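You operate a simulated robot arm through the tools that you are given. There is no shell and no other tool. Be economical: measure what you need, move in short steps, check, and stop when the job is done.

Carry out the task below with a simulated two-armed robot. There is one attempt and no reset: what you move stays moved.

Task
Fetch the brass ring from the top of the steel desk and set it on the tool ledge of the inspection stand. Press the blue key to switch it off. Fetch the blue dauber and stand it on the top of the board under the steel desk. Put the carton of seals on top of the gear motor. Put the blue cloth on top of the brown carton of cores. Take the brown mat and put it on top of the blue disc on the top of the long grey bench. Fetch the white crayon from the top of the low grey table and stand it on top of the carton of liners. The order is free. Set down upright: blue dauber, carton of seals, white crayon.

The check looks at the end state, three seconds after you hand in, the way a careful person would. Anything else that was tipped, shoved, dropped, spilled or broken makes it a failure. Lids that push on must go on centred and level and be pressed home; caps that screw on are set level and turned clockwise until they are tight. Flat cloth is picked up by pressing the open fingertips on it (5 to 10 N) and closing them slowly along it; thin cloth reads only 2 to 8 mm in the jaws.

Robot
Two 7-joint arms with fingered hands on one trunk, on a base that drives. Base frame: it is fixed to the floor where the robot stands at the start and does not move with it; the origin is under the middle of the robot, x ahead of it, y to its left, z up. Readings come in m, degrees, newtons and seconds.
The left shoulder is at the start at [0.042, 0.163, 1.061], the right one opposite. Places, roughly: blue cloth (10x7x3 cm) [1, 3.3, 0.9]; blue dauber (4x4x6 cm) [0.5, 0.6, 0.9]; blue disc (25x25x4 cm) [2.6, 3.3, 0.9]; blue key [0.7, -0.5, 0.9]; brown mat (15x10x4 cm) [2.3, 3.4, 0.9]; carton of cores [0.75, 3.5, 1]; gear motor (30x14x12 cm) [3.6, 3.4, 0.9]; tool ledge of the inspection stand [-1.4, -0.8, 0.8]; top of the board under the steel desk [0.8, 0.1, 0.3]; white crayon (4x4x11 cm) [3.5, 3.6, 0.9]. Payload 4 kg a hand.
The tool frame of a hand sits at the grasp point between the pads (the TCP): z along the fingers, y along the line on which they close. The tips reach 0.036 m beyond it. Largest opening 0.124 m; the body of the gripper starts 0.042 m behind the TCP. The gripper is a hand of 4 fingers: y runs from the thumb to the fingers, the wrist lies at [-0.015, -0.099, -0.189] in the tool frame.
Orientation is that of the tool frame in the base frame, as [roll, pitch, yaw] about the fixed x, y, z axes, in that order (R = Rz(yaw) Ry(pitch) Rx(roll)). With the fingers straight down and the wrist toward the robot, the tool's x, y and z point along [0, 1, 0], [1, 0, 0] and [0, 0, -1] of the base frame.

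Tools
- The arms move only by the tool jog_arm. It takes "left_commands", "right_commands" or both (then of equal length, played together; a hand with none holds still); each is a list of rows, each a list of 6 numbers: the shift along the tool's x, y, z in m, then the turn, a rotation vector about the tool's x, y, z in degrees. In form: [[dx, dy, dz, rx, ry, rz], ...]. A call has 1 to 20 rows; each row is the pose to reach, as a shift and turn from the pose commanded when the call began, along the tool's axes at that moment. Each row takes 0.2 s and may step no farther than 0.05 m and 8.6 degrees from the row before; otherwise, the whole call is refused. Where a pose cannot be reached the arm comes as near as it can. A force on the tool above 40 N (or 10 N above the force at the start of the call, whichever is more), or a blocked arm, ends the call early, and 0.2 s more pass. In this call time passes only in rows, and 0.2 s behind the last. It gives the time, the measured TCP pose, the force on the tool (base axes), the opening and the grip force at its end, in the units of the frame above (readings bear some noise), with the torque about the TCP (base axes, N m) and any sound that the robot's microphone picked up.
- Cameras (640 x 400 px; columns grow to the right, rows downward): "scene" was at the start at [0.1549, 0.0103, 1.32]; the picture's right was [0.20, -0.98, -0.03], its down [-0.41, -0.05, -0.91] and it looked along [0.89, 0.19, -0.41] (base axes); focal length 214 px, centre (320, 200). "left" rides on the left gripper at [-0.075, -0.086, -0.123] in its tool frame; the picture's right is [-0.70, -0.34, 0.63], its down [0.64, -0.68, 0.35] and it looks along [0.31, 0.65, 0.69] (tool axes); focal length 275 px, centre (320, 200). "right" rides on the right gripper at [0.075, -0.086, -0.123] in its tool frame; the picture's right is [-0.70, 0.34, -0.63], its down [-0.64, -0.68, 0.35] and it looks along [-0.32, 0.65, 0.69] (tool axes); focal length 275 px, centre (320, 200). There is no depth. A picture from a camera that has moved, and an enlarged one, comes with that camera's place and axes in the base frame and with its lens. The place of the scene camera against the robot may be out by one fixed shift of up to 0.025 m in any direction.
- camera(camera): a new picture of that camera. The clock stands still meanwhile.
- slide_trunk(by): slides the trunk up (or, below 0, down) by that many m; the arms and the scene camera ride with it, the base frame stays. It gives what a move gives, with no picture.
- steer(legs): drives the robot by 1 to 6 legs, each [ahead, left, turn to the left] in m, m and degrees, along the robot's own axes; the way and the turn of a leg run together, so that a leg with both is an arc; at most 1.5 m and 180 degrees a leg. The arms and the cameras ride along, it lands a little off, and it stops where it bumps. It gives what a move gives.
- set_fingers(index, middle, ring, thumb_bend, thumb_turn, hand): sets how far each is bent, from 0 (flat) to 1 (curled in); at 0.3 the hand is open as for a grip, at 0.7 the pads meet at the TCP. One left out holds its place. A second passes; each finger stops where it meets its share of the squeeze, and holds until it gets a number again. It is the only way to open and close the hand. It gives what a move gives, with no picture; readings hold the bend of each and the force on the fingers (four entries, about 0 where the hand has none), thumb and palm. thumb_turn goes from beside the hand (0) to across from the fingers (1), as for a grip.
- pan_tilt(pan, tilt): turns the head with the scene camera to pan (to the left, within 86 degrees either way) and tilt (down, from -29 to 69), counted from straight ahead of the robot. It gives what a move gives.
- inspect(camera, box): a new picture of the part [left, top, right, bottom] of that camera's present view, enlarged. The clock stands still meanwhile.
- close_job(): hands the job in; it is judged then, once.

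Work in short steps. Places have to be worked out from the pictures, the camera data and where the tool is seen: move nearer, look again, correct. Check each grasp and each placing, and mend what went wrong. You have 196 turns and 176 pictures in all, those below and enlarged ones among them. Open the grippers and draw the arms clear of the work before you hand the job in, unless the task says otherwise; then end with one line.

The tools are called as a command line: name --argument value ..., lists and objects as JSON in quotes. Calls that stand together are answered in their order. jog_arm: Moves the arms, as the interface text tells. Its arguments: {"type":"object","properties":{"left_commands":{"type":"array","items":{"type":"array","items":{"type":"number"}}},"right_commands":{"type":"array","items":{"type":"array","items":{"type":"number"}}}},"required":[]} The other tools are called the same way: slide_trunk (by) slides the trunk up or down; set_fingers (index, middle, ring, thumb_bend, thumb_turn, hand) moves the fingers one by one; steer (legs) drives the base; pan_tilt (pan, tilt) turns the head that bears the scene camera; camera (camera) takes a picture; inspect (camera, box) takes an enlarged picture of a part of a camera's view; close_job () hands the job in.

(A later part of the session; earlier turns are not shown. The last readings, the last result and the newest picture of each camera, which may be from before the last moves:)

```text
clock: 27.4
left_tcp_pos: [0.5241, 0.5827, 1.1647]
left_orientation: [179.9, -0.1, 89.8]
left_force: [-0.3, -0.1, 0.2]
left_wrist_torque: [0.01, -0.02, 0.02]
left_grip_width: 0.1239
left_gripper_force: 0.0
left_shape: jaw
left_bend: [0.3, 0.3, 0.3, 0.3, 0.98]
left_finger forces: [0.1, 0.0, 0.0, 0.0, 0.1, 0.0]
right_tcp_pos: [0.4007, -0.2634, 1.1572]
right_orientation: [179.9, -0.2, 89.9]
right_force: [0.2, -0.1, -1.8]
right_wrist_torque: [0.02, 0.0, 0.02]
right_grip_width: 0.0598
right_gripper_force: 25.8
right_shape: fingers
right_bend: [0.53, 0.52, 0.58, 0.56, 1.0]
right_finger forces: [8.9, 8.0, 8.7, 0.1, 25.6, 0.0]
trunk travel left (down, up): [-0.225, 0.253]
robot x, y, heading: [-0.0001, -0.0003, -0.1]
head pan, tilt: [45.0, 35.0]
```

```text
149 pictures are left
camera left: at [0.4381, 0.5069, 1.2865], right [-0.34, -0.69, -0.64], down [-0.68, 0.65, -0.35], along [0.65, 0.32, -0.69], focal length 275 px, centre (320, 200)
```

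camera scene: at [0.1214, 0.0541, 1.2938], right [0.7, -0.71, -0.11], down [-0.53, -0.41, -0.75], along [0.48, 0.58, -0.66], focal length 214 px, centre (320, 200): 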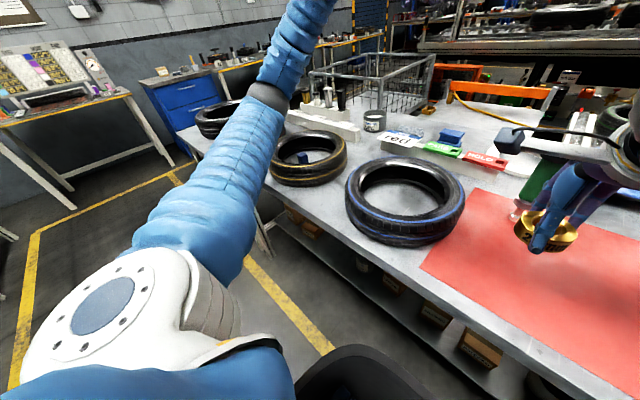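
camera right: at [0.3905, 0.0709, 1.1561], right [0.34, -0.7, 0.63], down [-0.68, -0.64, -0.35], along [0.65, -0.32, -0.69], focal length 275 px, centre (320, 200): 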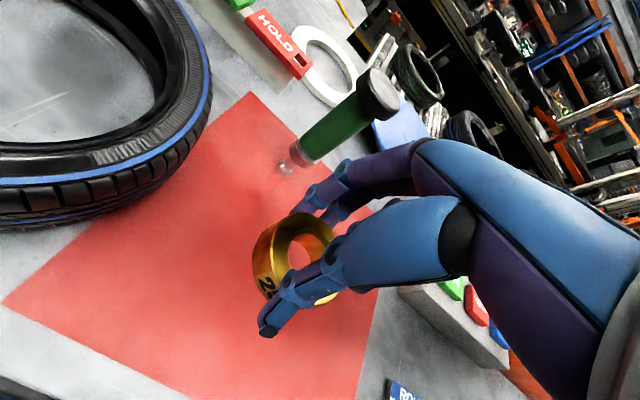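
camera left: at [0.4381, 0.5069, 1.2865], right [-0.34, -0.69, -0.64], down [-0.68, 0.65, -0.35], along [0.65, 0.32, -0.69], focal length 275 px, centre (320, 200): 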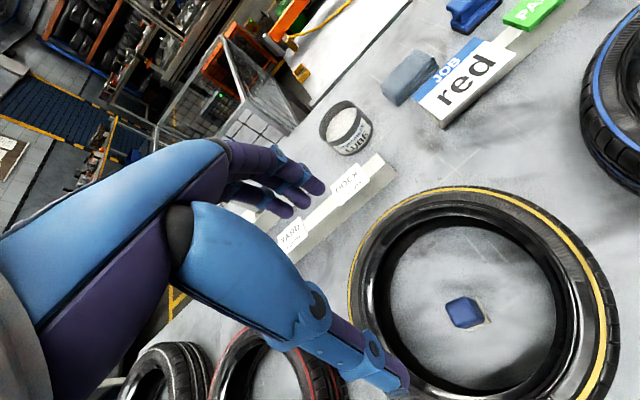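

Dauber at about (0.497, 0.577), centred in the tyre. I zoom to see how it stands.

inspect --camera "left" --box '[340, 180, 640, 400]'

inspect --camera "scene" --box '[230, 110, 390, 210]'

```text
1.82 times, centred on (490, 290) of left
camera zoom: at [0.4381, 0.5069, 1.2865], right [-0.34, -0.69, -0.64], down [-0.68, 0.65, -0.35], along [0.65, 0.32, -0.69], focal length 500 px, centre (11, 36)
```

zoom: 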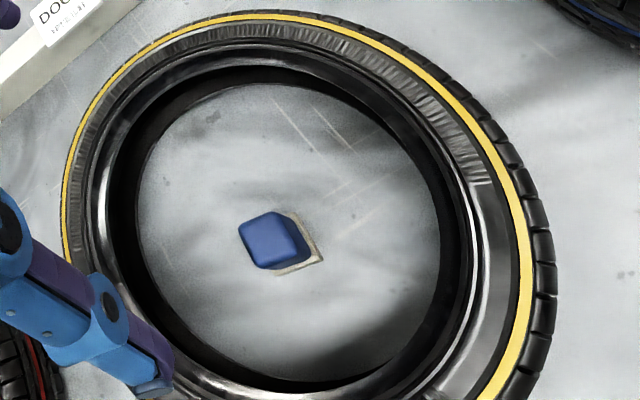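

```text
4.00 times, centred on (310, 160) of scene
camera zoom: at [0.1194, 0.0529, 1.2945], right [0.7, -0.71, -0.11], down [-0.53, -0.4, -0.75], along [0.49, 0.58, -0.65], focal length 858 px, centre (360, 360)
```

zoom: 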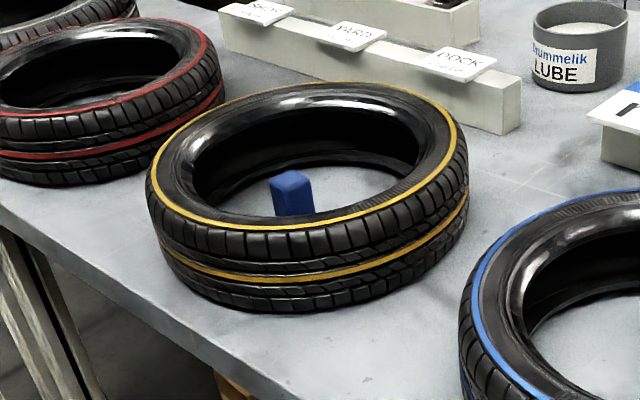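

It stands upright at about (0.50, 0.578), turned roughly −10°. I pre-close the left hand to ~80 mm, align, and descend to look again.

set_fingers --hand "left" --index 0.45 --middle 0.45 --ring 0.45 --thumb_bend 0.45 --thumb_turn 1

jog_arm --left_commands '[[-0.005, -0.024, 0.03, 0, 0, 5], [-0.005, -0.024, 0.07, 0, 0, 10], [-0.005, -0.024, 0.11, 0, 0, 10], [-0.005, -0.024, 0.15, 0, 0, 10]]'

camera --camera "left"

inspect --camera "scene" --box '[230, 90, 390, 190]'

```text
clock: 28.4
left_tcp_pos: [0.5253, 0.5839, 1.1613]
left_orientation: [-180.0, -0.1, 90.1]
left_force: [1.1, -0.2, -0.7]
left_wrist_torque: [0.01, -0.02, 0.0]
left_grip_width: 0.0778
left_gripper_force: 0.0
left_shape: fingers
left_bend: [0.45, 0.45, 0.45, 0.45, 0.99]
left_finger forces: [0.0, 0.0, 0.0, 0.0, 0.0, 0.0]
right_tcp_pos: [0.4031, -0.2625, 1.1591]
right_orientation: [-179.9, 0.1, 90.1]
right_force: [-0.5, 0.5, -2.6]
right_wrist_torque: [0.01, 0.02, -0.03]
right_grip_width: 0.0597
right_gripper_force: 25.7
right_shape: fingers
right_bend: [0.53, 0.52, 0.58, 0.56, 1.0]
right_finger forces: [8.9, 8.1, 8.6, 0.0, 25.4, 0.1]
trunk travel left (down, up): [-0.225, 0.253]
robot x, y, heading: [0.0008, -0.0013, -0.0]
head pan, tilt: [45.0, 35.0]
```

```text
clock: 29.4
left_tcp_pos: [0.5025, 0.5807, 1.0114]
left_orientation: [-179.9, 0.1, 80.1]
left_force: [-0.2, 0.1, 0.0]
left_wrist_torque: [0.0, 0.01, -0.02]
left_grip_width: 0.0777
left_gripper_force: 0.0
left_shape: fingers
left_bend: [0.45, 0.45, 0.45, 0.45, 0.99]
left_finger forces: [0.1, 0.1, 0.1, 0.0, 0.0, 0.0]
right_tcp_pos: [0.4047, -0.2606, 1.1593]
right_orientation: [-179.9, 0.0, 90.0]
right_force: [-0.9, 1.0, -3.0]
right_wrist_torque: [0.01, 0.04, 0.0]
right_grip_width: 0.0599
right_gripper_force: 25.3
right_shape: fingers
right_bend: [0.53, 0.52, 0.58, 0.56, 1.0]
right_finger forces: [8.9, 8.0, 8.7, 0.1, 25.3, 0.0]
trunk travel left (down, up): [-0.225, 0.253]
robot x, y, heading: [0.0018, -0.0008, -0.1]
head pan, tilt: [45.0, 35.0]
```

```text
146 pictures are left
camera left: at [0.4056, 0.522, 1.1346], right [-0.45, -0.63, -0.63], down [-0.56, 0.75, -0.35], along [0.69, 0.2, -0.69], focal length 275 px, centre (320, 200)
```

left: 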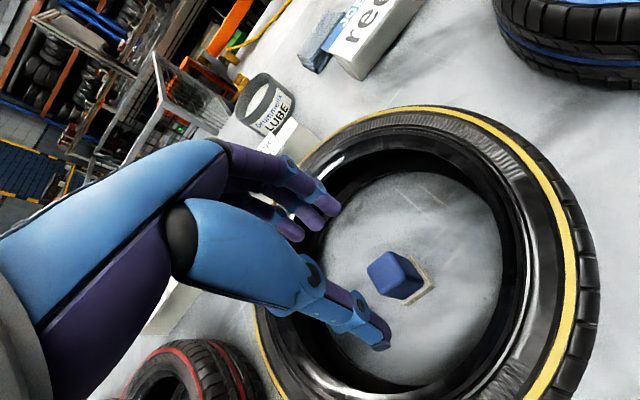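

```text
4.00 times, centred on (310, 140) of scene
camera zoom: at [0.1218, 0.0545, 1.2937], right [0.7, -0.71, -0.11], down [-0.53, -0.41, -0.75], along [0.48, 0.58, -0.66], focal length 858 px, centre (360, 440)
```

zoom: 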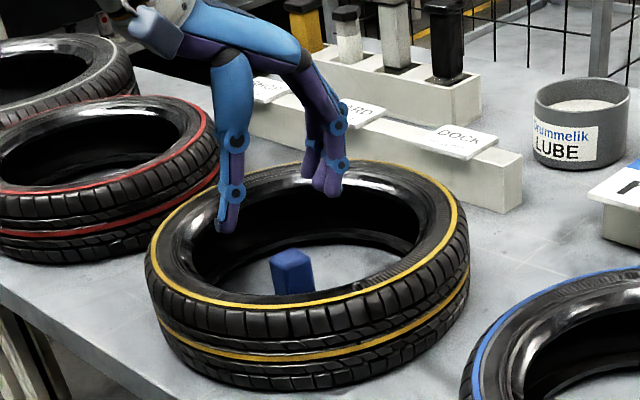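

Aligned to within a few mm. I go down inside the tyre to TCP 0.932 in small rows.

jog_arm --left_commands '[[-0.007, -0.004, 0.03, 0, 0, 0], [-0.007, -0.004, 0.05, 0, 0, 0], [-0.007, -0.004, 0.065, 0, 0, 0], [-0.007, -0.004, 0.079, 0, 0, 0]]'

camera --camera "left"

inspect --camera "scene" --box '[230, 90, 390, 190]'

```text
clock: 30.4
left_tcp_pos: [0.496, 0.5738, 0.9318]
left_orientation: [-180.0, 0.1, 79.9]
left_force: [-0.7, 0.8, -0.4]
left_wrist_torque: [-0.03, -0.01, -0.01]
left_grip_width: 0.0779
left_gripper_force: 0.0
left_shape: fingers
left_bend: [0.45, 0.45, 0.45, 0.45, 0.99]
left_finger forces: [0.0, 0.1, 0.0, 0.0, 0.0, 0.1]
right_tcp_pos: [0.4035, -0.2602, 1.1588]
right_orientation: [179.9, 0.0, 90.1]
right_force: [0.8, 0.3, -2.6]
right_wrist_torque: [0.01, 0.0, 0.01]
right_grip_width: 0.0597
right_gripper_force: 25.6
right_shape: fingers
right_bend: [0.53, 0.52, 0.58, 0.56, 1.0]
right_finger forces: [9.0, 7.9, 8.9, 0.0, 25.4, 0.1]
trunk travel left (down, up): [-0.225, 0.253]
robot x, y, heading: [0.0026, -0.0035, -0.0]
head pan, tilt: [45.0, 35.0]
```

```text
144 pictures are left
camera left: at [0.3985, 0.5147, 1.0546], right [-0.45, -0.63, -0.63], down [-0.56, 0.75, -0.35], along [0.69, 0.2, -0.69], focal length 275 px, centre (320, 200)
```

left: 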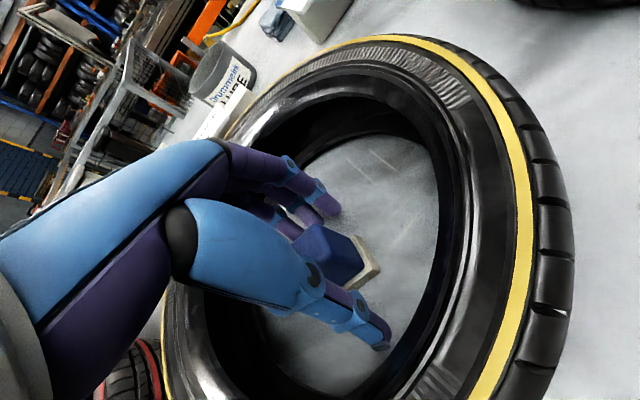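

```text
4.00 times, centred on (310, 140) of scene
camera zoom: at [0.1212, 0.0541, 1.2938], right [0.7, -0.71, -0.11], down [-0.53, -0.41, -0.75], along [0.48, 0.58, -0.66], focal length 858 px, centre (360, 440)
```

zoom: 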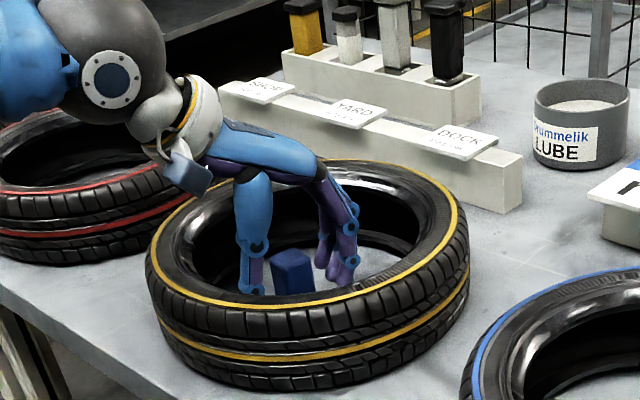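

The dauber sits about 10 mm to the hand's −x side; I shift there and close.

jog_arm --left_commands '[[-0.01, -0.005, 0, 0, 0, 0]]'

set_fingers --hand "left" --index 0.7 --middle 0.7 --ring 0.7 --thumb_bend 0.7

camera --camera "left"

```text
clock: 30.8
left_tcp_pos: [0.488, 0.5645, 0.9314]
left_orientation: [179.9, 0.0, 80.1]
left_force: [0.3, -0.4, 0.4]
left_wrist_torque: [0.01, 0.0, 0.01]
left_grip_width: 0.0776
left_gripper_force: 0.0
left_shape: fingers
left_bend: [0.45, 0.45, 0.45, 0.45, 0.99]
left_finger forces: [0.0, 0.0, 0.0, 0.0, 0.0, 0.1]
right_tcp_pos: [0.4037, -0.2606, 1.1591]
right_orientation: [180.0, 0.0, 89.9]
right_force: [0.9, 0.2, -2.8]
right_wrist_torque: [0.05, -0.01, 0.0]
right_grip_width: 0.0597
right_gripper_force: 26.1
right_shape: fingers
right_bend: [0.53, 0.52, 0.58, 0.56, 1.0]
right_finger forces: [8.9, 8.0, 8.8, 0.0, 25.4, 0.0]
trunk travel left (down, up): [-0.225, 0.253]
robot x, y, heading: [0.0023, -0.0003, -0.0]
head pan, tilt: [45.0, 35.0]
```

```text
clock: 31.8
left_tcp_pos: [0.4888, 0.5639, 0.9325]
left_orientation: [180.0, 0.0, 80.0]
left_force: [0.3, -1.1, 7.3]
left_wrist_torque: [-0.02, -0.13, -0.03]
left_grip_width: 0.0134
left_gripper_force: 18.3
left_shape: fingers
left_bend: [0.68, 0.63, 0.65, 0.66, 1.0]
left_finger forces: [1.5, 10.8, 5.6, 0.0, 19.3, 0.0]
right_tcp_pos: [0.4035, -0.2625, 1.1583]
right_orientation: [180.0, 0.0, 90.0]
right_force: [0.4, -0.8, -3.1]
right_wrist_torque: [-0.03, 0.01, 0.0]
right_grip_width: 0.0595
right_gripper_force: 25.8
right_shape: fingers
right_bend: [0.53, 0.52, 0.58, 0.56, 1.0]
right_finger forces: [8.9, 8.0, 8.8, 0.0, 25.5, 0.0]
trunk travel left (down, up): [-0.225, 0.253]
robot x, y, heading: [-0.0017, -0.0008, -0.3]
head pan, tilt: [45.0, 35.0]
```

```text
142 pictures are left
camera left: at [0.3913, 0.5053, 1.0551], right [-0.45, -0.63, -0.63], down [-0.56, 0.75, -0.35], along [0.69, 0.2, -0.69], focal length 275 px, centre (320, 200)
```

left: 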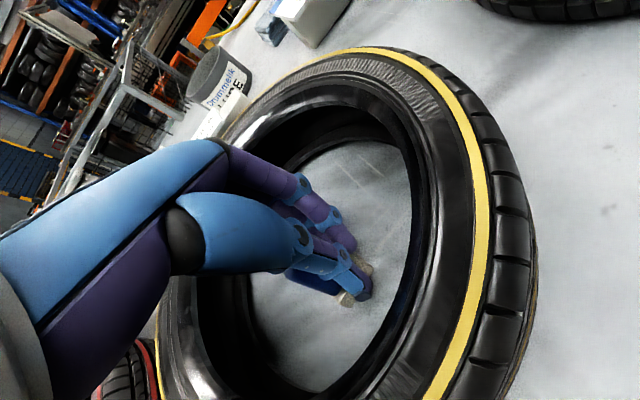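

Grip reads 13 mm, thinner than expected. I look closer before lifting.

inspect --camera "left" --box '[240, 180, 440, 340]'

inspect --camera "scene" --box '[260, 110, 360, 180]'

```text
2.50 times, centred on (340, 260) of left
camera zoom: at [0.3913, 0.5053, 1.0551], right [-0.45, -0.63, -0.63], down [-0.56, 0.75, -0.35], along [0.69, 0.2, -0.69], focal length 688 px, centre (270, 50)
```

zoom: 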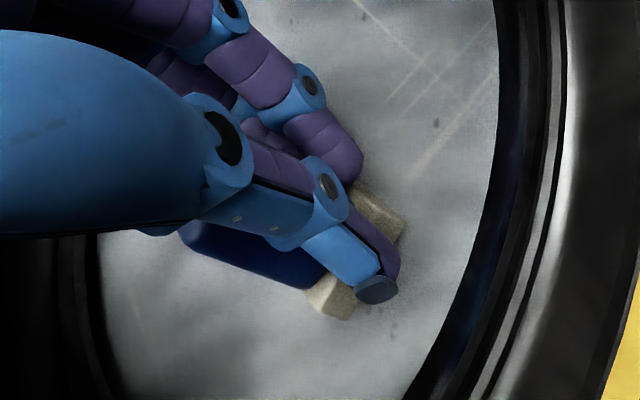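

```text
5.71 times, centred on (310, 145) of scene
camera zoom: at [0.1206, 0.0536, 1.294], right [0.7, -0.71, -0.11], down [-0.53, -0.41, -0.75], along [0.48, 0.58, -0.66], focal length 1226 px, centre (377, 514)
```

zoom: 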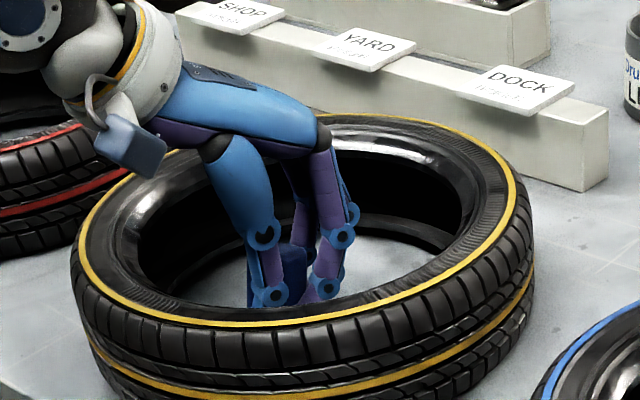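

Unclear whether both sides are properly across the block. I reopen to look at it with the hand in place.

set_fingers --hand "left" --index 0.4 --middle 0.4 --ring 0.4 --thumb_bend 0.4

inspect --camera "left" --box '[240, 180, 440, 340]'

inspect --camera "scene" --box '[260, 110, 360, 180]'

```text
clock: 32.8
left_tcp_pos: [0.4892, 0.5645, 0.9317]
left_orientation: [179.9, 0.1, 80.0]
left_force: [-0.8, -0.2, 0.3]
left_wrist_torque: [0.03, -0.02, -0.03]
left_grip_width: 0.0929
left_gripper_force: 0.1
left_shape: fingers
left_bend: [0.4, 0.4, 0.4, 0.4, 0.99]
left_finger forces: [0.1, 0.0, 0.0, 0.0, 0.0, 0.0]
right_tcp_pos: [0.4032, -0.262, 1.1591]
right_orientation: [180.0, 0.0, 90.0]
right_force: [-0.5, -0.6, -2.4]
right_wrist_torque: [0.05, 0.04, -0.02]
right_grip_width: 0.0595
right_gripper_force: 25.4
right_shape: fingers
right_bend: [0.53, 0.52, 0.58, 0.56, 1.0]
right_finger forces: [8.9, 7.9, 8.8, 0.0, 25.4, 0.0]
trunk travel left (down, up): [-0.225, 0.253]
robot x, y, heading: [-0.0002, 0.002, 0.2]
head pan, tilt: [45.0, 35.0]
```

```text
2.50 times, centred on (340, 260) of left
camera zoom: at [0.3915, 0.5055, 1.0545], right [-0.45, -0.63, -0.63], down [-0.56, 0.75, -0.35], along [0.69, 0.2, -0.69], focal length 688 px, centre (270, 50)
```

zoom: 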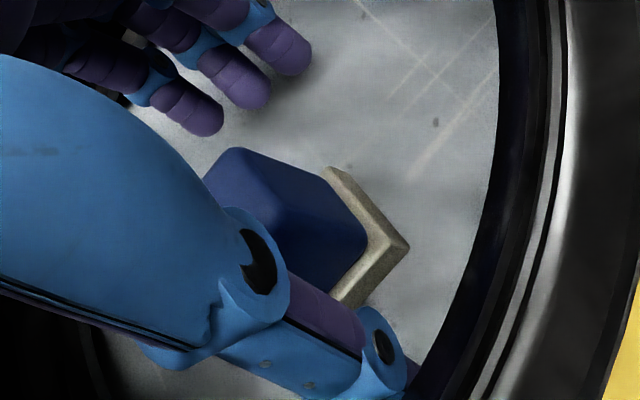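

```text
5.71 times, centred on (310, 145) of scene
camera zoom: at [0.121, 0.054, 1.2938], right [0.7, -0.71, -0.11], down [-0.53, -0.41, -0.75], along [0.48, 0.58, -0.66], focal length 1226 px, centre (377, 514)
```

zoom: 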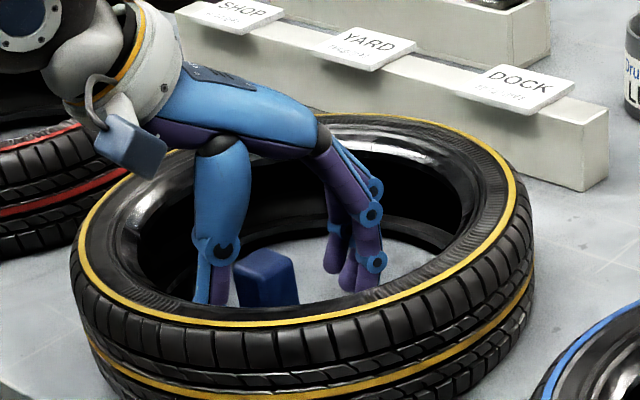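

Opened, the dauber's base shows at (0.494, 0.575), now turned to about +8°; I'd overshot sideways. I recentre and turn the hand to match, then look.

jog_arm --left_commands '[[0.006, 0.002, 0, 0, 0, -6], [0.011, 0.003, 0, 0, 0, -12], [0.011, 0.003, 0, 0, 0, -18]]'

inspect --camera "left" --box '[240, 180, 440, 340]'

inspect --camera "scene" --box '[260, 110, 360, 180]'

```text
clock: 33.5
left_tcp_pos: [0.493, 0.5725, 0.9317]
left_orientation: [-179.9, 0.1, 98.1]
left_force: [0.0, -0.1, -0.1]
left_wrist_torque: [-0.02, 0.01, 0.0]
left_grip_width: 0.0928
left_gripper_force: 0.0
left_shape: fingers
left_bend: [0.4, 0.4, 0.4, 0.4, 0.99]
left_finger forces: [0.0, 0.0, 0.1, 0.0, 0.0, 0.0]
right_tcp_pos: [0.4045, -0.2617, 1.1589]
right_orientation: [-180.0, 0.0, 89.9]
right_force: [-0.5, -0.2, -3.3]
right_wrist_torque: [0.0, 0.01, -0.03]
right_grip_width: 0.0595
right_gripper_force: 25.6
right_shape: fingers
right_bend: [0.53, 0.52, 0.58, 0.56, 1.0]
right_finger forces: [8.9, 8.0, 8.8, 0.0, 25.4, 0.1]
trunk travel left (down, up): [-0.225, 0.253]
robot x, y, heading: [0.0009, 0.0023, 0.2]
head pan, tilt: [45.0, 35.0]
```

```text
2.50 times, centred on (340, 260) of left
camera zoom: at [0.4191, 0.488, 1.0543], right [-0.24, -0.74, -0.63], down [-0.77, 0.54, -0.35], along [0.6, 0.4, -0.69], focal length 688 px, centre (270, 50)
```

zoom: 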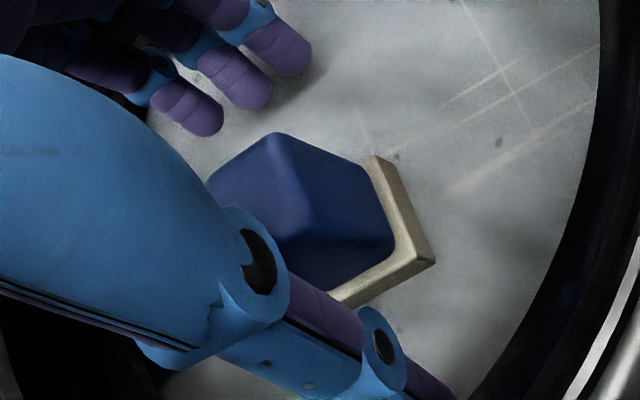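

```text
5.71 times, centred on (310, 145) of scene
camera zoom: at [0.1211, 0.0537, 1.2938], right [0.7, -0.71, -0.11], down [-0.53, -0.41, -0.75], along [0.48, 0.58, -0.66], focal length 1226 px, centre (377, 514)
```

zoom: 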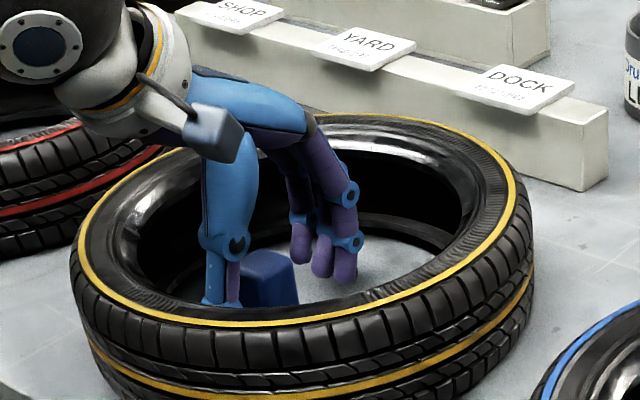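

Base centre now matches the TCP within 3 mm, and the sides line up. I close again.

jog_arm --left_commands '[[0.003, -0.001, 0, 0, 0, 0]]'

set_fingers --hand "left" --index 0.7 --middle 0.7 --ring 0.7 --thumb_bend 0.7

inspect --camera "left" --box '[240, 180, 440, 340]'

```text
clock: 34.0
left_tcp_pos: [0.4918, 0.5775, 0.9332]
left_orientation: [-180.0, 0.1, 98.0]
left_force: [0.1, -0.6, -0.5]
left_wrist_torque: [-0.01, 0.03, 0.01]
left_grip_width: 0.093
left_gripper_force: 0.1
left_shape: fingers
left_bend: [0.4, 0.4, 0.4, 0.4, 0.99]
left_finger forces: [0.1, 0.0, 0.0, 0.0, 0.1, 0.0]
right_tcp_pos: [0.4028, -0.2614, 1.159]
right_orientation: [-180.0, 0.0, 89.9]
right_force: [0.5, -0.1, -3.2]
right_wrist_torque: [0.01, 0.04, 0.02]
right_grip_width: 0.0595
right_gripper_force: 25.1
right_shape: fingers
right_bend: [0.53, 0.52, 0.58, 0.56, 1.0]
right_finger forces: [9.0, 7.9, 8.8, 0.0, 25.5, 0.0]
trunk travel left (down, up): [-0.225, 0.253]
robot x, y, heading: [-0.0044, 0.001, -0.1]
head pan, tilt: [45.0, 35.0]
```

```text
clock: 35.0
left_tcp_pos: [0.4923, 0.5772, 0.9315]
left_orientation: [-180.0, 0.0, 98.0]
left_force: [3.2, 0.5, 6.6]
left_wrist_torque: [0.08, -0.22, 0.03]
left_grip_width: 0.0282
left_gripper_force: 18.9
left_shape: fingers
left_bend: [0.62, 0.62, 0.7, 0.65, 1.0]
left_finger forces: [9.5, 9.3, 0.0, 0.0, 18.3, 0.0]
right_tcp_pos: [0.4033, -0.2622, 1.1593]
right_orientation: [-180.0, 0.0, 90.0]
right_force: [0.0, -0.2, -1.9]
right_wrist_torque: [0.01, 0.03, -0.02]
right_grip_width: 0.0596
right_gripper_force: 25.4
right_shape: fingers
right_bend: [0.53, 0.52, 0.58, 0.56, 1.0]
right_finger forces: [8.9, 7.9, 8.8, 0.1, 25.4, 0.0]
trunk travel left (down, up): [-0.225, 0.253]
robot x, y, heading: [0.0014, -0.0003, -0.0]
head pan, tilt: [45.0, 35.0]
```

```text
2.50 times, centred on (340, 260) of left
camera zoom: at [0.4175, 0.4909, 1.0548], right [-0.24, -0.74, -0.63], down [-0.76, 0.54, -0.35], along [0.6, 0.4, -0.69], focal length 688 px, centre (270, 50)
```

zoom: 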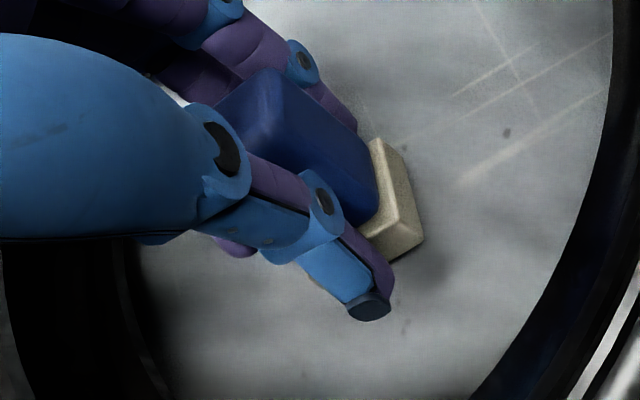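

Index and middle against thumb, 28 mm — it holds the blue body. Since I'll regrasp on the desk anyway, I lift it out.

jog_arm --left_commands '[[0, 0, -0.01, 0, 0, 0], [0, 0, -0.04, 0, 0, 0], [0, 0, -0.08, 0, 0, 0], [0, 0, -0.12, 0, 0, 0], [0, 0, -0.16, 0, 0, 0]]'

camera --camera "left"

camera --camera "scene"

```text
clock: 36.1
left_tcp_pos: [0.4911, 0.5768, 1.0941]
left_orientation: [-179.8, 0.0, 98.0]
left_force: [-0.4, -0.2, -1.4]
left_wrist_torque: [0.05, 0.0, -0.04]
left_grip_width: 0.0284
left_gripper_force: 18.9
left_shape: fingers
left_bend: [0.62, 0.62, 0.7, 0.64, 1.0]
left_finger forces: [9.5, 9.2, 0.0, 0.0, 18.4, 0.0]
right_tcp_pos: [0.4036, -0.261, 1.1585]
right_orientation: [-180.0, 0.0, 90.0]
right_force: [0.5, 0.7, -3.2]
right_wrist_torque: [0.0, 0.0, -0.05]
right_grip_width: 0.0597
right_gripper_force: 25.5
right_shape: fingers
right_bend: [0.53, 0.52, 0.58, 0.56, 1.0]
right_finger forces: [8.9, 8.0, 8.8, 0.0, 25.2, 0.0]
trunk travel left (down, up): [-0.225, 0.253]
robot x, y, heading: [0.0007, -0.0005, -0.0]
head pan, tilt: [45.0, 35.0]
```

```text
134 pictures are left
camera left: at [0.4163, 0.491, 1.2165], right [-0.24, -0.74, -0.63], down [-0.77, 0.54, -0.35], along [0.6, 0.4, -0.69], focal length 275 px, centre (320, 200)
```

left: 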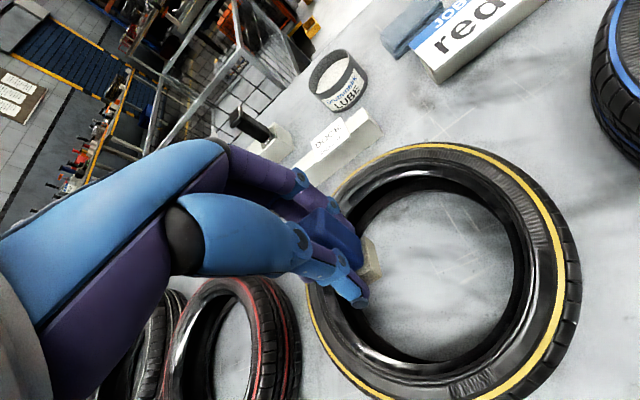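

```text
133 pictures are left
camera scene: at [0.1209, 0.0539, 1.2939], right [0.7, -0.71, -0.11], down [-0.53, -0.41, -0.75], along [0.48, 0.58, -0.66], focal length 214 px, centre (320, 200)
```

scene: 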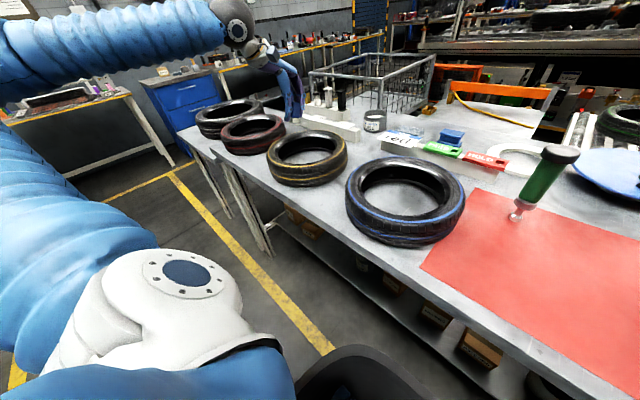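

The dauber is up. I back the robot 0.35 m off so both arms clear the desk, then look at the shelf below.

steer --legs '[[-0.35, 0, 0]]'

pan_tilt --pan 5 --tilt 35

slide_trunk --by -0.22

camera --camera "scene"

```text
clock: 38.4
left_tcp_pos: [0.1425, 0.5767, 1.0941]
left_orientation: [-180.0, 0.0, 97.7]
left_force: [-1.2, 0.3, -1.3]
left_wrist_torque: [-0.04, 0.0, -0.02]
left_grip_width: 0.0281
left_gripper_force: 18.3
left_shape: fingers
left_bend: [0.62, 0.62, 0.7, 0.64, 1.0]
left_finger forces: [9.4, 9.2, 0.0, 0.0, 18.4, 0.0]
right_tcp_pos: [0.0508, -0.2634, 1.1593]
right_orientation: [179.9, 0.0, 89.7]
right_force: [-0.9, -0.2, -3.5]
right_wrist_torque: [0.04, 0.03, -0.03]
right_grip_width: 0.0593
right_gripper_force: 25.4
right_shape: fingers
right_bend: [0.53, 0.52, 0.58, 0.56, 1.0]
right_finger forces: [8.9, 7.8, 8.8, 0.0, 25.4, 0.1]
trunk travel left (down, up): [-0.225, 0.253]
robot x, y, heading: [-0.3516, 0.0029, -0.3]
head pan, tilt: [45.0, 35.0]
```

```text
clock: 39.5
left_tcp_pos: [0.1444, 0.5755, 1.0927]
left_orientation: [-179.9, -0.1, 97.7]
left_force: [0.5, -0.4, -0.2]
left_wrist_torque: [0.01, -0.05, -0.03]
left_grip_width: 0.028
left_gripper_force: 18.6
left_shape: fingers
left_bend: [0.62, 0.62, 0.7, 0.64, 1.0]
left_finger forces: [9.5, 9.1, 0.0, 0.0, 18.4, 0.0]
right_tcp_pos: [0.0521, -0.2622, 1.1573]
right_orientation: [180.0, 0.0, 89.7]
right_force: [-0.1, -1.0, -4.4]
right_wrist_torque: [0.05, 0.01, -0.01]
right_grip_width: 0.0595
right_gripper_force: 25.9
right_shape: fingers
right_bend: [0.53, 0.52, 0.58, 0.56, 1.0]
right_finger forces: [8.9, 8.0, 8.8, 0.1, 25.4, 0.1]
trunk travel left (down, up): [-0.225, 0.253]
robot x, y, heading: [-0.3505, 0.0012, -0.4]
head pan, tilt: [5.0, 35.0]
```

```text
clock: 41.8
left_tcp_pos: [0.1434, 0.5756, 0.873]
left_orientation: [-179.9, 0.0, 97.7]
left_force: [-0.1, -0.3, -1.2]
left_wrist_torque: [0.02, 0.0, -0.01]
left_grip_width: 0.0282
left_gripper_force: 18.4
left_shape: fingers
left_bend: [0.62, 0.62, 0.7, 0.64, 1.0]
left_finger forces: [9.5, 9.2, 0.1, 0.1, 18.4, 0.1]
right_tcp_pos: [0.0524, -0.2625, 0.941]
right_orientation: [-179.9, 0.0, 89.7]
right_force: [0.2, 0.7, -3.3]
right_wrist_torque: [0.04, 0.02, 0.01]
right_grip_width: 0.0594
right_gripper_force: 25.7
right_shape: fingers
right_bend: [0.53, 0.52, 0.58, 0.56, 1.0]
right_finger forces: [9.3, 8.0, 9.0, 0.0, 25.6, 0.0]
trunk travel left (down, up): [-0.005, 0.473]
robot x, y, heading: [-0.3507, 0.0, 0.0]
head pan, tilt: [5.0, 35.0]
```

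```text
132 pictures are left
camera scene: at [-0.064, -0.0012, 0.9779], right [0.07, -1.0, -0.04], down [-0.91, -0.05, -0.42], along [0.42, 0.07, -0.91], focal length 214 px, centre (320, 200)
```

scene: 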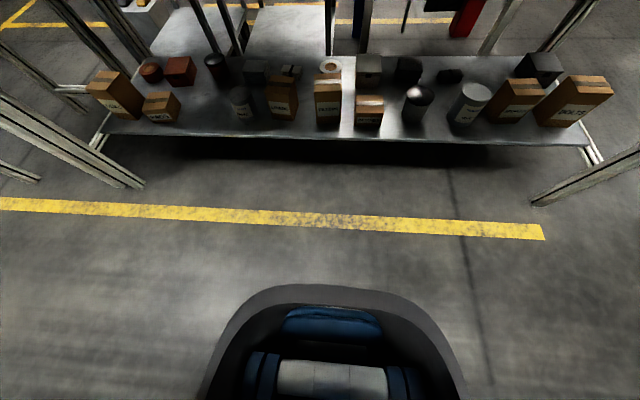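

The shelf is in clear view with its items. I zoom its left half for a free gap near the front.

inspect --camera "scene" --box '[80, 20, 400, 170]'

```text
2.00 times, centred on (240, 95) of scene
camera zoom: at [-0.064, -0.0012, 0.9779], right [0.07, -1.0, -0.04], down [-0.91, -0.05, -0.42], along [0.42, 0.07, -0.91], focal length 429 px, centre (480, 410)
```

zoom: 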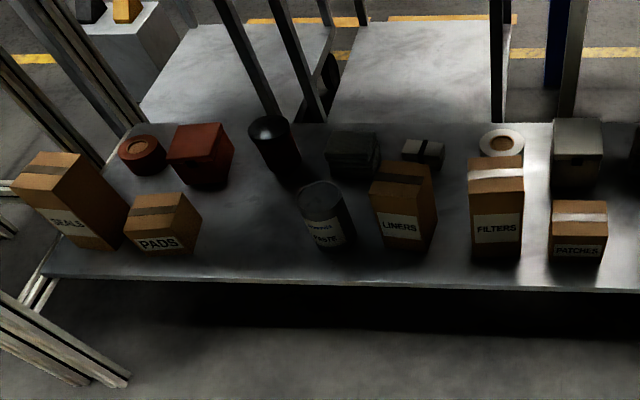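

Found both cartons: SEALS at the shelf's left end and LINERS near the middle. Gap for the dauber is at about y 0.58. I lower the left hand outside the desk first.

jog_arm --left_commands '[[0, 0, 0.04, 0, 0, 4], [0, 0, 0.08, 0, 0, 7.7], [0, 0, 0.12, 0, 0, 7.7], [0, 0, 0.16, 0, 0, 7.7], [0, 0, 0.2, 0, 0, 7.7], [0, 0, 0.24, 0, 0, 7.7], [0, 0, 0.28, 0, 0, 7.7], [0, 0, 0.32, 0, 0, 7.7], [0, 0, 0.36, 0, 0, 7.7], [0, 0, 0.4, 0, 0, 7.7], [0, 0, 0.43, 0, 0, 7.7]]'

camera --camera "left"

pan_tilt --pan 30 --tilt 20

camera --camera "scene"

```text
clock: 44.2
left_tcp_pos: [0.1428, 0.5757, 0.4429]
left_orientation: [-179.8, 0.0, 90.0]
left_force: [-0.7, 0.6, -0.3]
left_wrist_torque: [0.02, 0.04, 0.04]
left_grip_width: 0.0279
left_gripper_force: 17.7
left_shape: fingers
left_bend: [0.62, 0.63, 0.7, 0.64, 1.0]
left_finger forces: [9.3, 9.1, 0.0, 0.1, 18.1, 0.0]
right_tcp_pos: [0.0526, -0.2625, 0.9387]
right_orientation: [-179.8, 0.0, 89.7]
right_force: [-0.5, 0.6, -3.5]
right_wrist_torque: [0.03, 0.01, 0.02]
right_grip_width: 0.059
right_gripper_force: 25.6
right_shape: fingers
right_bend: [0.53, 0.52, 0.58, 0.56, 1.0]
right_finger forces: [9.2, 7.8, 9.0, 0.0, 25.3, 0.1]
trunk travel left (down, up): [-0.005, 0.473]
robot x, y, heading: [-0.3475, 0.0008, -0.5]
head pan, tilt: [5.0, 35.0]
```

```text
130 pictures are left
camera left: at [0.058, 0.5006, 0.5658], right [-0.34, -0.7, -0.63], down [-0.68, 0.64, -0.35], along [0.65, 0.32, -0.69], focal length 275 px, centre (320, 200)
```

left: 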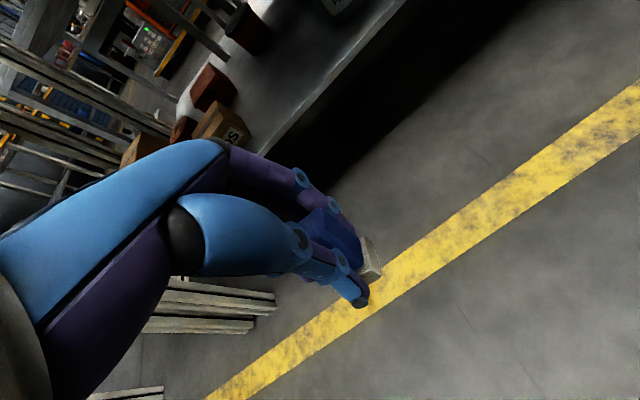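

```text
clock: 45.1
left_tcp_pos: [0.1424, 0.5756, 0.4433]
left_orientation: [-179.9, -0.1, 90.1]
left_force: [0.2, 0.2, -0.2]
left_wrist_torque: [0.0, -0.03, 0.06]
left_grip_width: 0.028
left_gripper_force: 18.4
left_shape: fingers
left_bend: [0.62, 0.63, 0.7, 0.64, 1.0]
left_finger forces: [9.3, 8.9, 0.0, 0.1, 18.1, 0.0]
right_tcp_pos: [0.0522, -0.263, 0.94]
right_orientation: [-179.8, 0.0, 89.7]
right_force: [0.0, 0.6, -2.2]
right_wrist_torque: [0.03, 0.03, 0.01]
right_grip_width: 0.0596
right_gripper_force: 25.9
right_shape: fingers
right_bend: [0.53, 0.52, 0.58, 0.56, 1.0]
right_finger forces: [9.2, 7.8, 9.0, 0.0, 25.3, 0.1]
trunk travel left (down, up): [-0.005, 0.473]
robot x, y, heading: [-0.3479, 0.0028, -0.5]
head pan, tilt: [30.0, 20.0]
```

```text
129 pictures are left
camera scene: at [-0.0579, 0.0377, 1.0021], right [0.43, -0.87, -0.25], down [-0.73, -0.17, -0.66], along [0.53, 0.47, -0.71], focal length 214 px, centre (320, 200)
```

scene: 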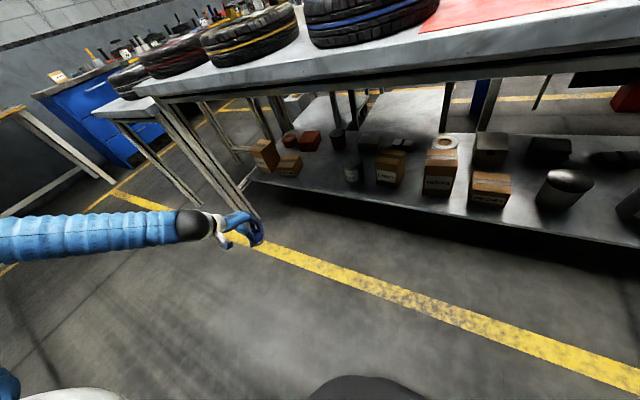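

Clear of the leg. I push forward under the desk to x≈0.42 and look.

jog_arm --left_commands '[[0, 0.045, 0, 0, 0, 0], [0, 0.09, 0, 0, 0, 0], [0, 0.135, 0, 0, 0, 0], [0, 0.18, 0, 0, 0, 0], [0, 0.225, 0, 0, 0, 0], [0, 0.27, 0, 0, 0, 0], [0, 0.3, 0, 0, 0, 0]]'

camera --camera "left"

camera --camera "scene"

```text
clock: 46.7
left_tcp_pos: [0.4449, 0.5775, 0.4423]
left_orientation: [-179.9, 0.1, 90.0]
left_force: [-0.1, 0.1, -1.1]
left_wrist_torque: [0.0, -0.01, -0.01]
left_grip_width: 0.028
left_gripper_force: 18.8
left_shape: fingers
left_bend: [0.62, 0.63, 0.7, 0.64, 1.0]
left_finger forces: [9.0, 9.0, 0.1, 0.0, 17.7, 0.0]
right_tcp_pos: [0.0528, -0.2621, 0.9393]
right_orientation: [-179.8, 0.0, 89.7]
right_force: [-0.7, -0.5, -2.6]
right_wrist_torque: [0.03, 0.01, 0.05]
right_grip_width: 0.0597
right_gripper_force: 25.4
right_shape: fingers
right_bend: [0.53, 0.52, 0.58, 0.56, 1.0]
right_finger forces: [9.3, 7.9, 8.8, 0.0, 25.3, 0.0]
trunk travel left (down, up): [-0.005, 0.473]
robot x, y, heading: [-0.3456, 0.002, -0.2]
head pan, tilt: [30.0, 20.0]
```

```text
128 pictures are left
camera left: at [0.3601, 0.5017, 0.5661], right [-0.34, -0.7, -0.63], down [-0.68, 0.64, -0.34], along [0.65, 0.32, -0.69], focal length 275 px, centre (320, 200)
```

left: 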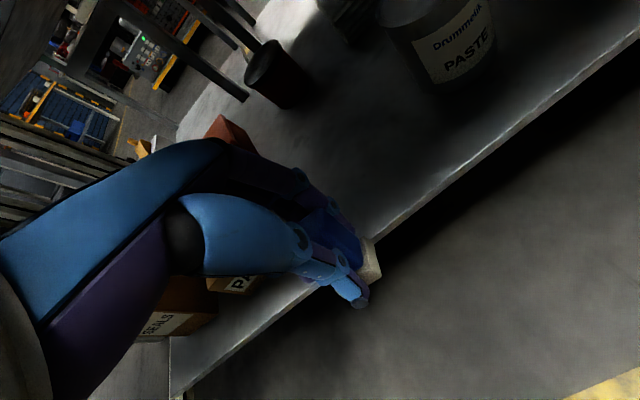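

```text
127 pictures are left
camera scene: at [-0.0578, 0.038, 1.002], right [0.43, -0.87, -0.25], down [-0.73, -0.17, -0.66], along [0.53, 0.47, -0.71], focal length 214 px, centre (320, 200)
```

scene: 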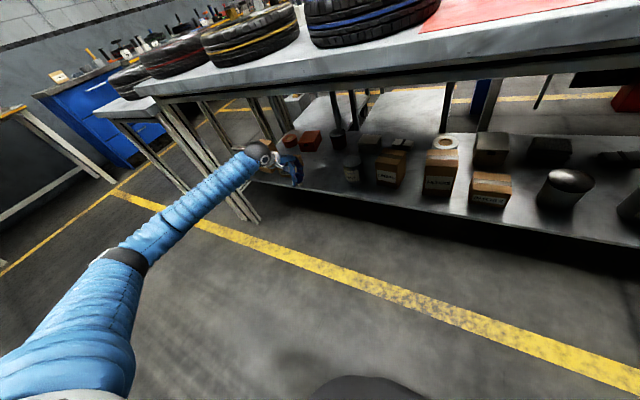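

Shelf edge at x≈0.51. I go forward to x≈0.575 and lower toward contact around TCP 0.35.

jog_arm --left_commands '[[-0.005, 0.045, 0, 0, 0, 0], [-0.01, 0.09, 0, 0, 0, 0], [-0.01, 0.13, 0, 0, 0, 0], [-0.01, 0.13, 0.03, 0, 0, 0], [-0.01, 0.13, 0.06, 0, 0, 0], [-0.01, 0.13, 0.075, 0, 0, 0]]'

camera --camera "left"

```text
clock: 48.1
left_tcp_pos: [0.5742, 0.5668, 0.3679]
left_orientation: [-179.9, 0.0, 89.9]
left_force: [0.5, 0.1, -1.1]
left_wrist_torque: [-0.01, -0.02, -0.05]
left_grip_width: 0.028
left_gripper_force: 18.1
left_shape: fingers
left_bend: [0.62, 0.63, 0.7, 0.64, 1.0]
left_finger forces: [9.2, 9.0, 0.0, 0.0, 17.7, 0.0]
right_tcp_pos: [0.0533, -0.2621, 0.939]
right_orientation: [-179.8, 0.0, 89.6]
right_force: [0.2, 0.3, -3.1]
right_wrist_torque: [-0.02, 0.04, 0.0]
right_grip_width: 0.0595
right_gripper_force: 25.6
right_shape: fingers
right_bend: [0.53, 0.52, 0.58, 0.56, 1.0]
right_finger forces: [9.3, 7.8, 8.8, 0.0, 25.2, 0.1]
trunk travel left (down, up): [-0.005, 0.473]
robot x, y, heading: [-0.3488, -0.0042, -0.3]
head pan, tilt: [30.0, 20.0]
```

```text
126 pictures are left
camera left: at [0.4889, 0.4915, 0.491], right [-0.34, -0.7, -0.63], down [-0.68, 0.64, -0.34], along [0.65, 0.32, -0.69], focal length 275 px, centre (320, 200)
```

left: 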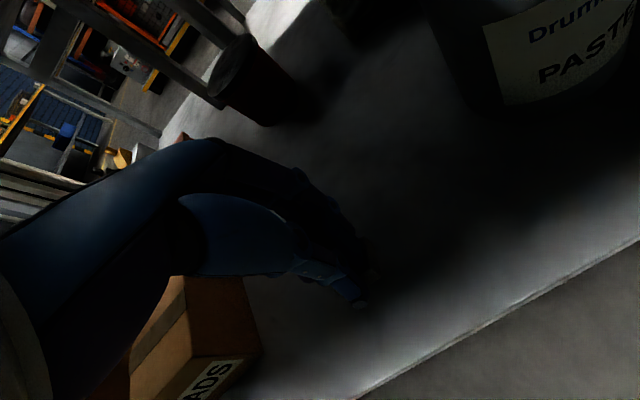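

No contact yet at 0.368; I continue in 4 mm rows until contact.

jog_arm --left_commands '[[0, 0, 0.005, 0, 0, 0], [0, 0, 0.01, 0, 0, 0], [0, 0, 0.014, 0, 0, 0], [0, 0, 0.017, 0, 0, 0]]'

```text
clock: 49.1
left_tcp_pos: [0.5741, 0.5657, 0.3517]
left_orientation: [179.9, 0.1, 90.0]
left_force: [-1.2, -1.3, 4.4]
left_wrist_torque: [0.05, -0.02, 0.03]
left_grip_width: 0.028
left_gripper_force: 18.6
left_shape: fingers
left_bend: [0.62, 0.63, 0.7, 0.64, 1.0]
left_finger forces: [8.8, 8.5, 0.0, 0.0, 20.4, 0.1]
right_tcp_pos: [0.0526, -0.262, 0.9407]
right_orientation: [-179.9, 0.0, 89.7]
right_force: [-0.1, -0.1, -2.2]
right_wrist_torque: [0.01, 0.04, -0.06]
right_grip_width: 0.0595
right_gripper_force: 25.6
right_shape: fingers
right_bend: [0.53, 0.52, 0.58, 0.56, 1.0]
right_finger forces: [9.2, 7.9, 9.0, 0.1, 25.3, 0.1]
trunk travel left (down, up): [-0.005, 0.473]
robot x, y, heading: [-0.3537, -0.0007, -0.2]
head pan, tilt: [30.0, 20.0]
```

Contact felt (4–5 N). I open the hand evenly and check that the dauber stands.

set_fingers --hand "left" --index 0.4 --middle 0.4 --ring 0.4 --thumb_bend 0.4

inspect --camera "left" --box '[240, 180, 440, 340]'

```text
clock: 50.1
left_tcp_pos: [0.5732, 0.5654, 0.3509]
left_orientation: [-179.9, 0.0, 90.0]
left_force: [-0.1, 0.0, -0.3]
left_wrist_torque: [-0.02, 0.0, 0.03]
left_grip_width: 0.0927
left_gripper_force: 0.0
left_shape: fingers
left_bend: [0.4, 0.4, 0.4, 0.4, 0.99]
left_finger forces: [0.0, 0.0, 0.0, 0.0, 0.0, 0.0]
right_tcp_pos: [0.0528, -0.2627, 0.9403]
right_orientation: [-179.8, 0.0, 89.6]
right_force: [-0.1, -0.2, -2.3]
right_wrist_torque: [0.02, -0.01, 0.0]
right_grip_width: 0.0595
right_gripper_force: 25.9
right_shape: fingers
right_bend: [0.53, 0.52, 0.58, 0.56, 1.0]
right_finger forces: [9.2, 7.8, 8.9, 0.0, 25.2, 0.1]
trunk travel left (down, up): [-0.005, 0.473]
robot x, y, heading: [-0.3532, 0.0016, -0.1]
head pan, tilt: [30.0, 20.0]
```

```text
2.50 times, centred on (340, 260) of left
camera zoom: at [0.488, 0.4903, 0.4733], right [-0.34, -0.7, -0.63], down [-0.68, 0.64, -0.35], along [0.65, 0.32, -0.69], focal length 688 px, centre (270, 50)
```

zoom: 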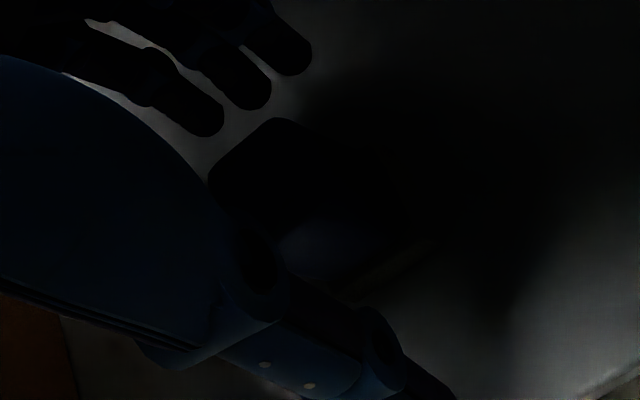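

Standing. I lift straight up 0.1 m and draw back out, then look.

jog_arm --left_commands '[[0, 0, -0.03, 0, 0, 0], [0, 0, -0.07, 0, 0, 0], [0, 0, -0.1, 0, 0, 0], [0, -0.045, -0.1, 0, 0, 0], [0, -0.09, -0.1, 0, 0, 0], [0, -0.135, -0.1, 0, 0, 0], [0, -0.18, -0.1, 0, 0, 0], [0, -0.225, -0.1, 0, 0, 0], [0, -0.27, -0.1, 0, 0, 0], [0, -0.315, -0.1, 0, 0, 0], [0, -0.36, -0.1, 0, 0, 0], [0, -0.4, -0.1, 0, 0, 0], [0, -0.43, -0.1, 0, 0, 0]]'

inspect --camera "scene" --box '[230, 110, 430, 235]'

```text
clock: 52.9
left_tcp_pos: [0.1401, 0.5646, 0.4521]
left_orientation: [-179.9, 0.0, 90.0]
left_force: [-0.4, 0.0, -0.5]
left_wrist_torque: [0.01, 0.03, 0.02]
left_grip_width: 0.0928
left_gripper_force: 0.1
left_shape: fingers
left_bend: [0.4, 0.4, 0.4, 0.4, 0.99]
left_finger forces: [0.1, 0.1, 0.0, 0.0, 0.0, 0.0]
right_tcp_pos: [0.0533, -0.2622, 0.9405]
right_orientation: [-179.8, 0.0, 89.5]
right_force: [-0.3, 0.5, -2.5]
right_wrist_torque: [-0.01, 0.03, 0.01]
right_grip_width: 0.0593
right_gripper_force: 25.7
right_shape: fingers
right_bend: [0.53, 0.52, 0.58, 0.56, 1.0]
right_finger forces: [9.0, 7.8, 9.0, 0.0, 25.2, 0.0]
trunk travel left (down, up): [-0.005, 0.473]
robot x, y, heading: [-0.3548, 0.0046, -0.4]
head pan, tilt: [30.0, 20.0]
```

```text
3.20 times, centred on (330, 172) of scene
camera zoom: at [-0.058, 0.0375, 1.0022], right [0.43, -0.87, -0.25], down [-0.73, -0.17, -0.66], along [0.53, 0.47, -0.71], focal length 686 px, centre (288, 288)
```

zoom: 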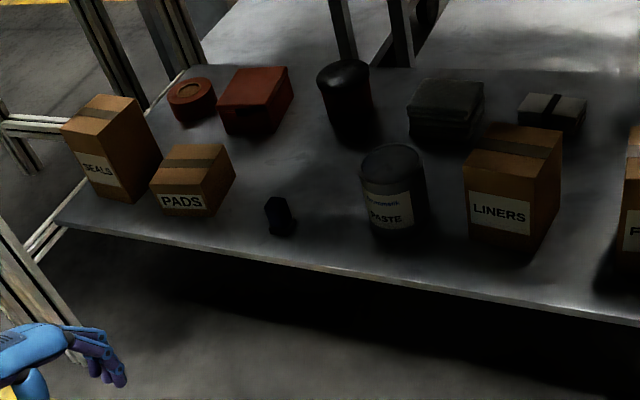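

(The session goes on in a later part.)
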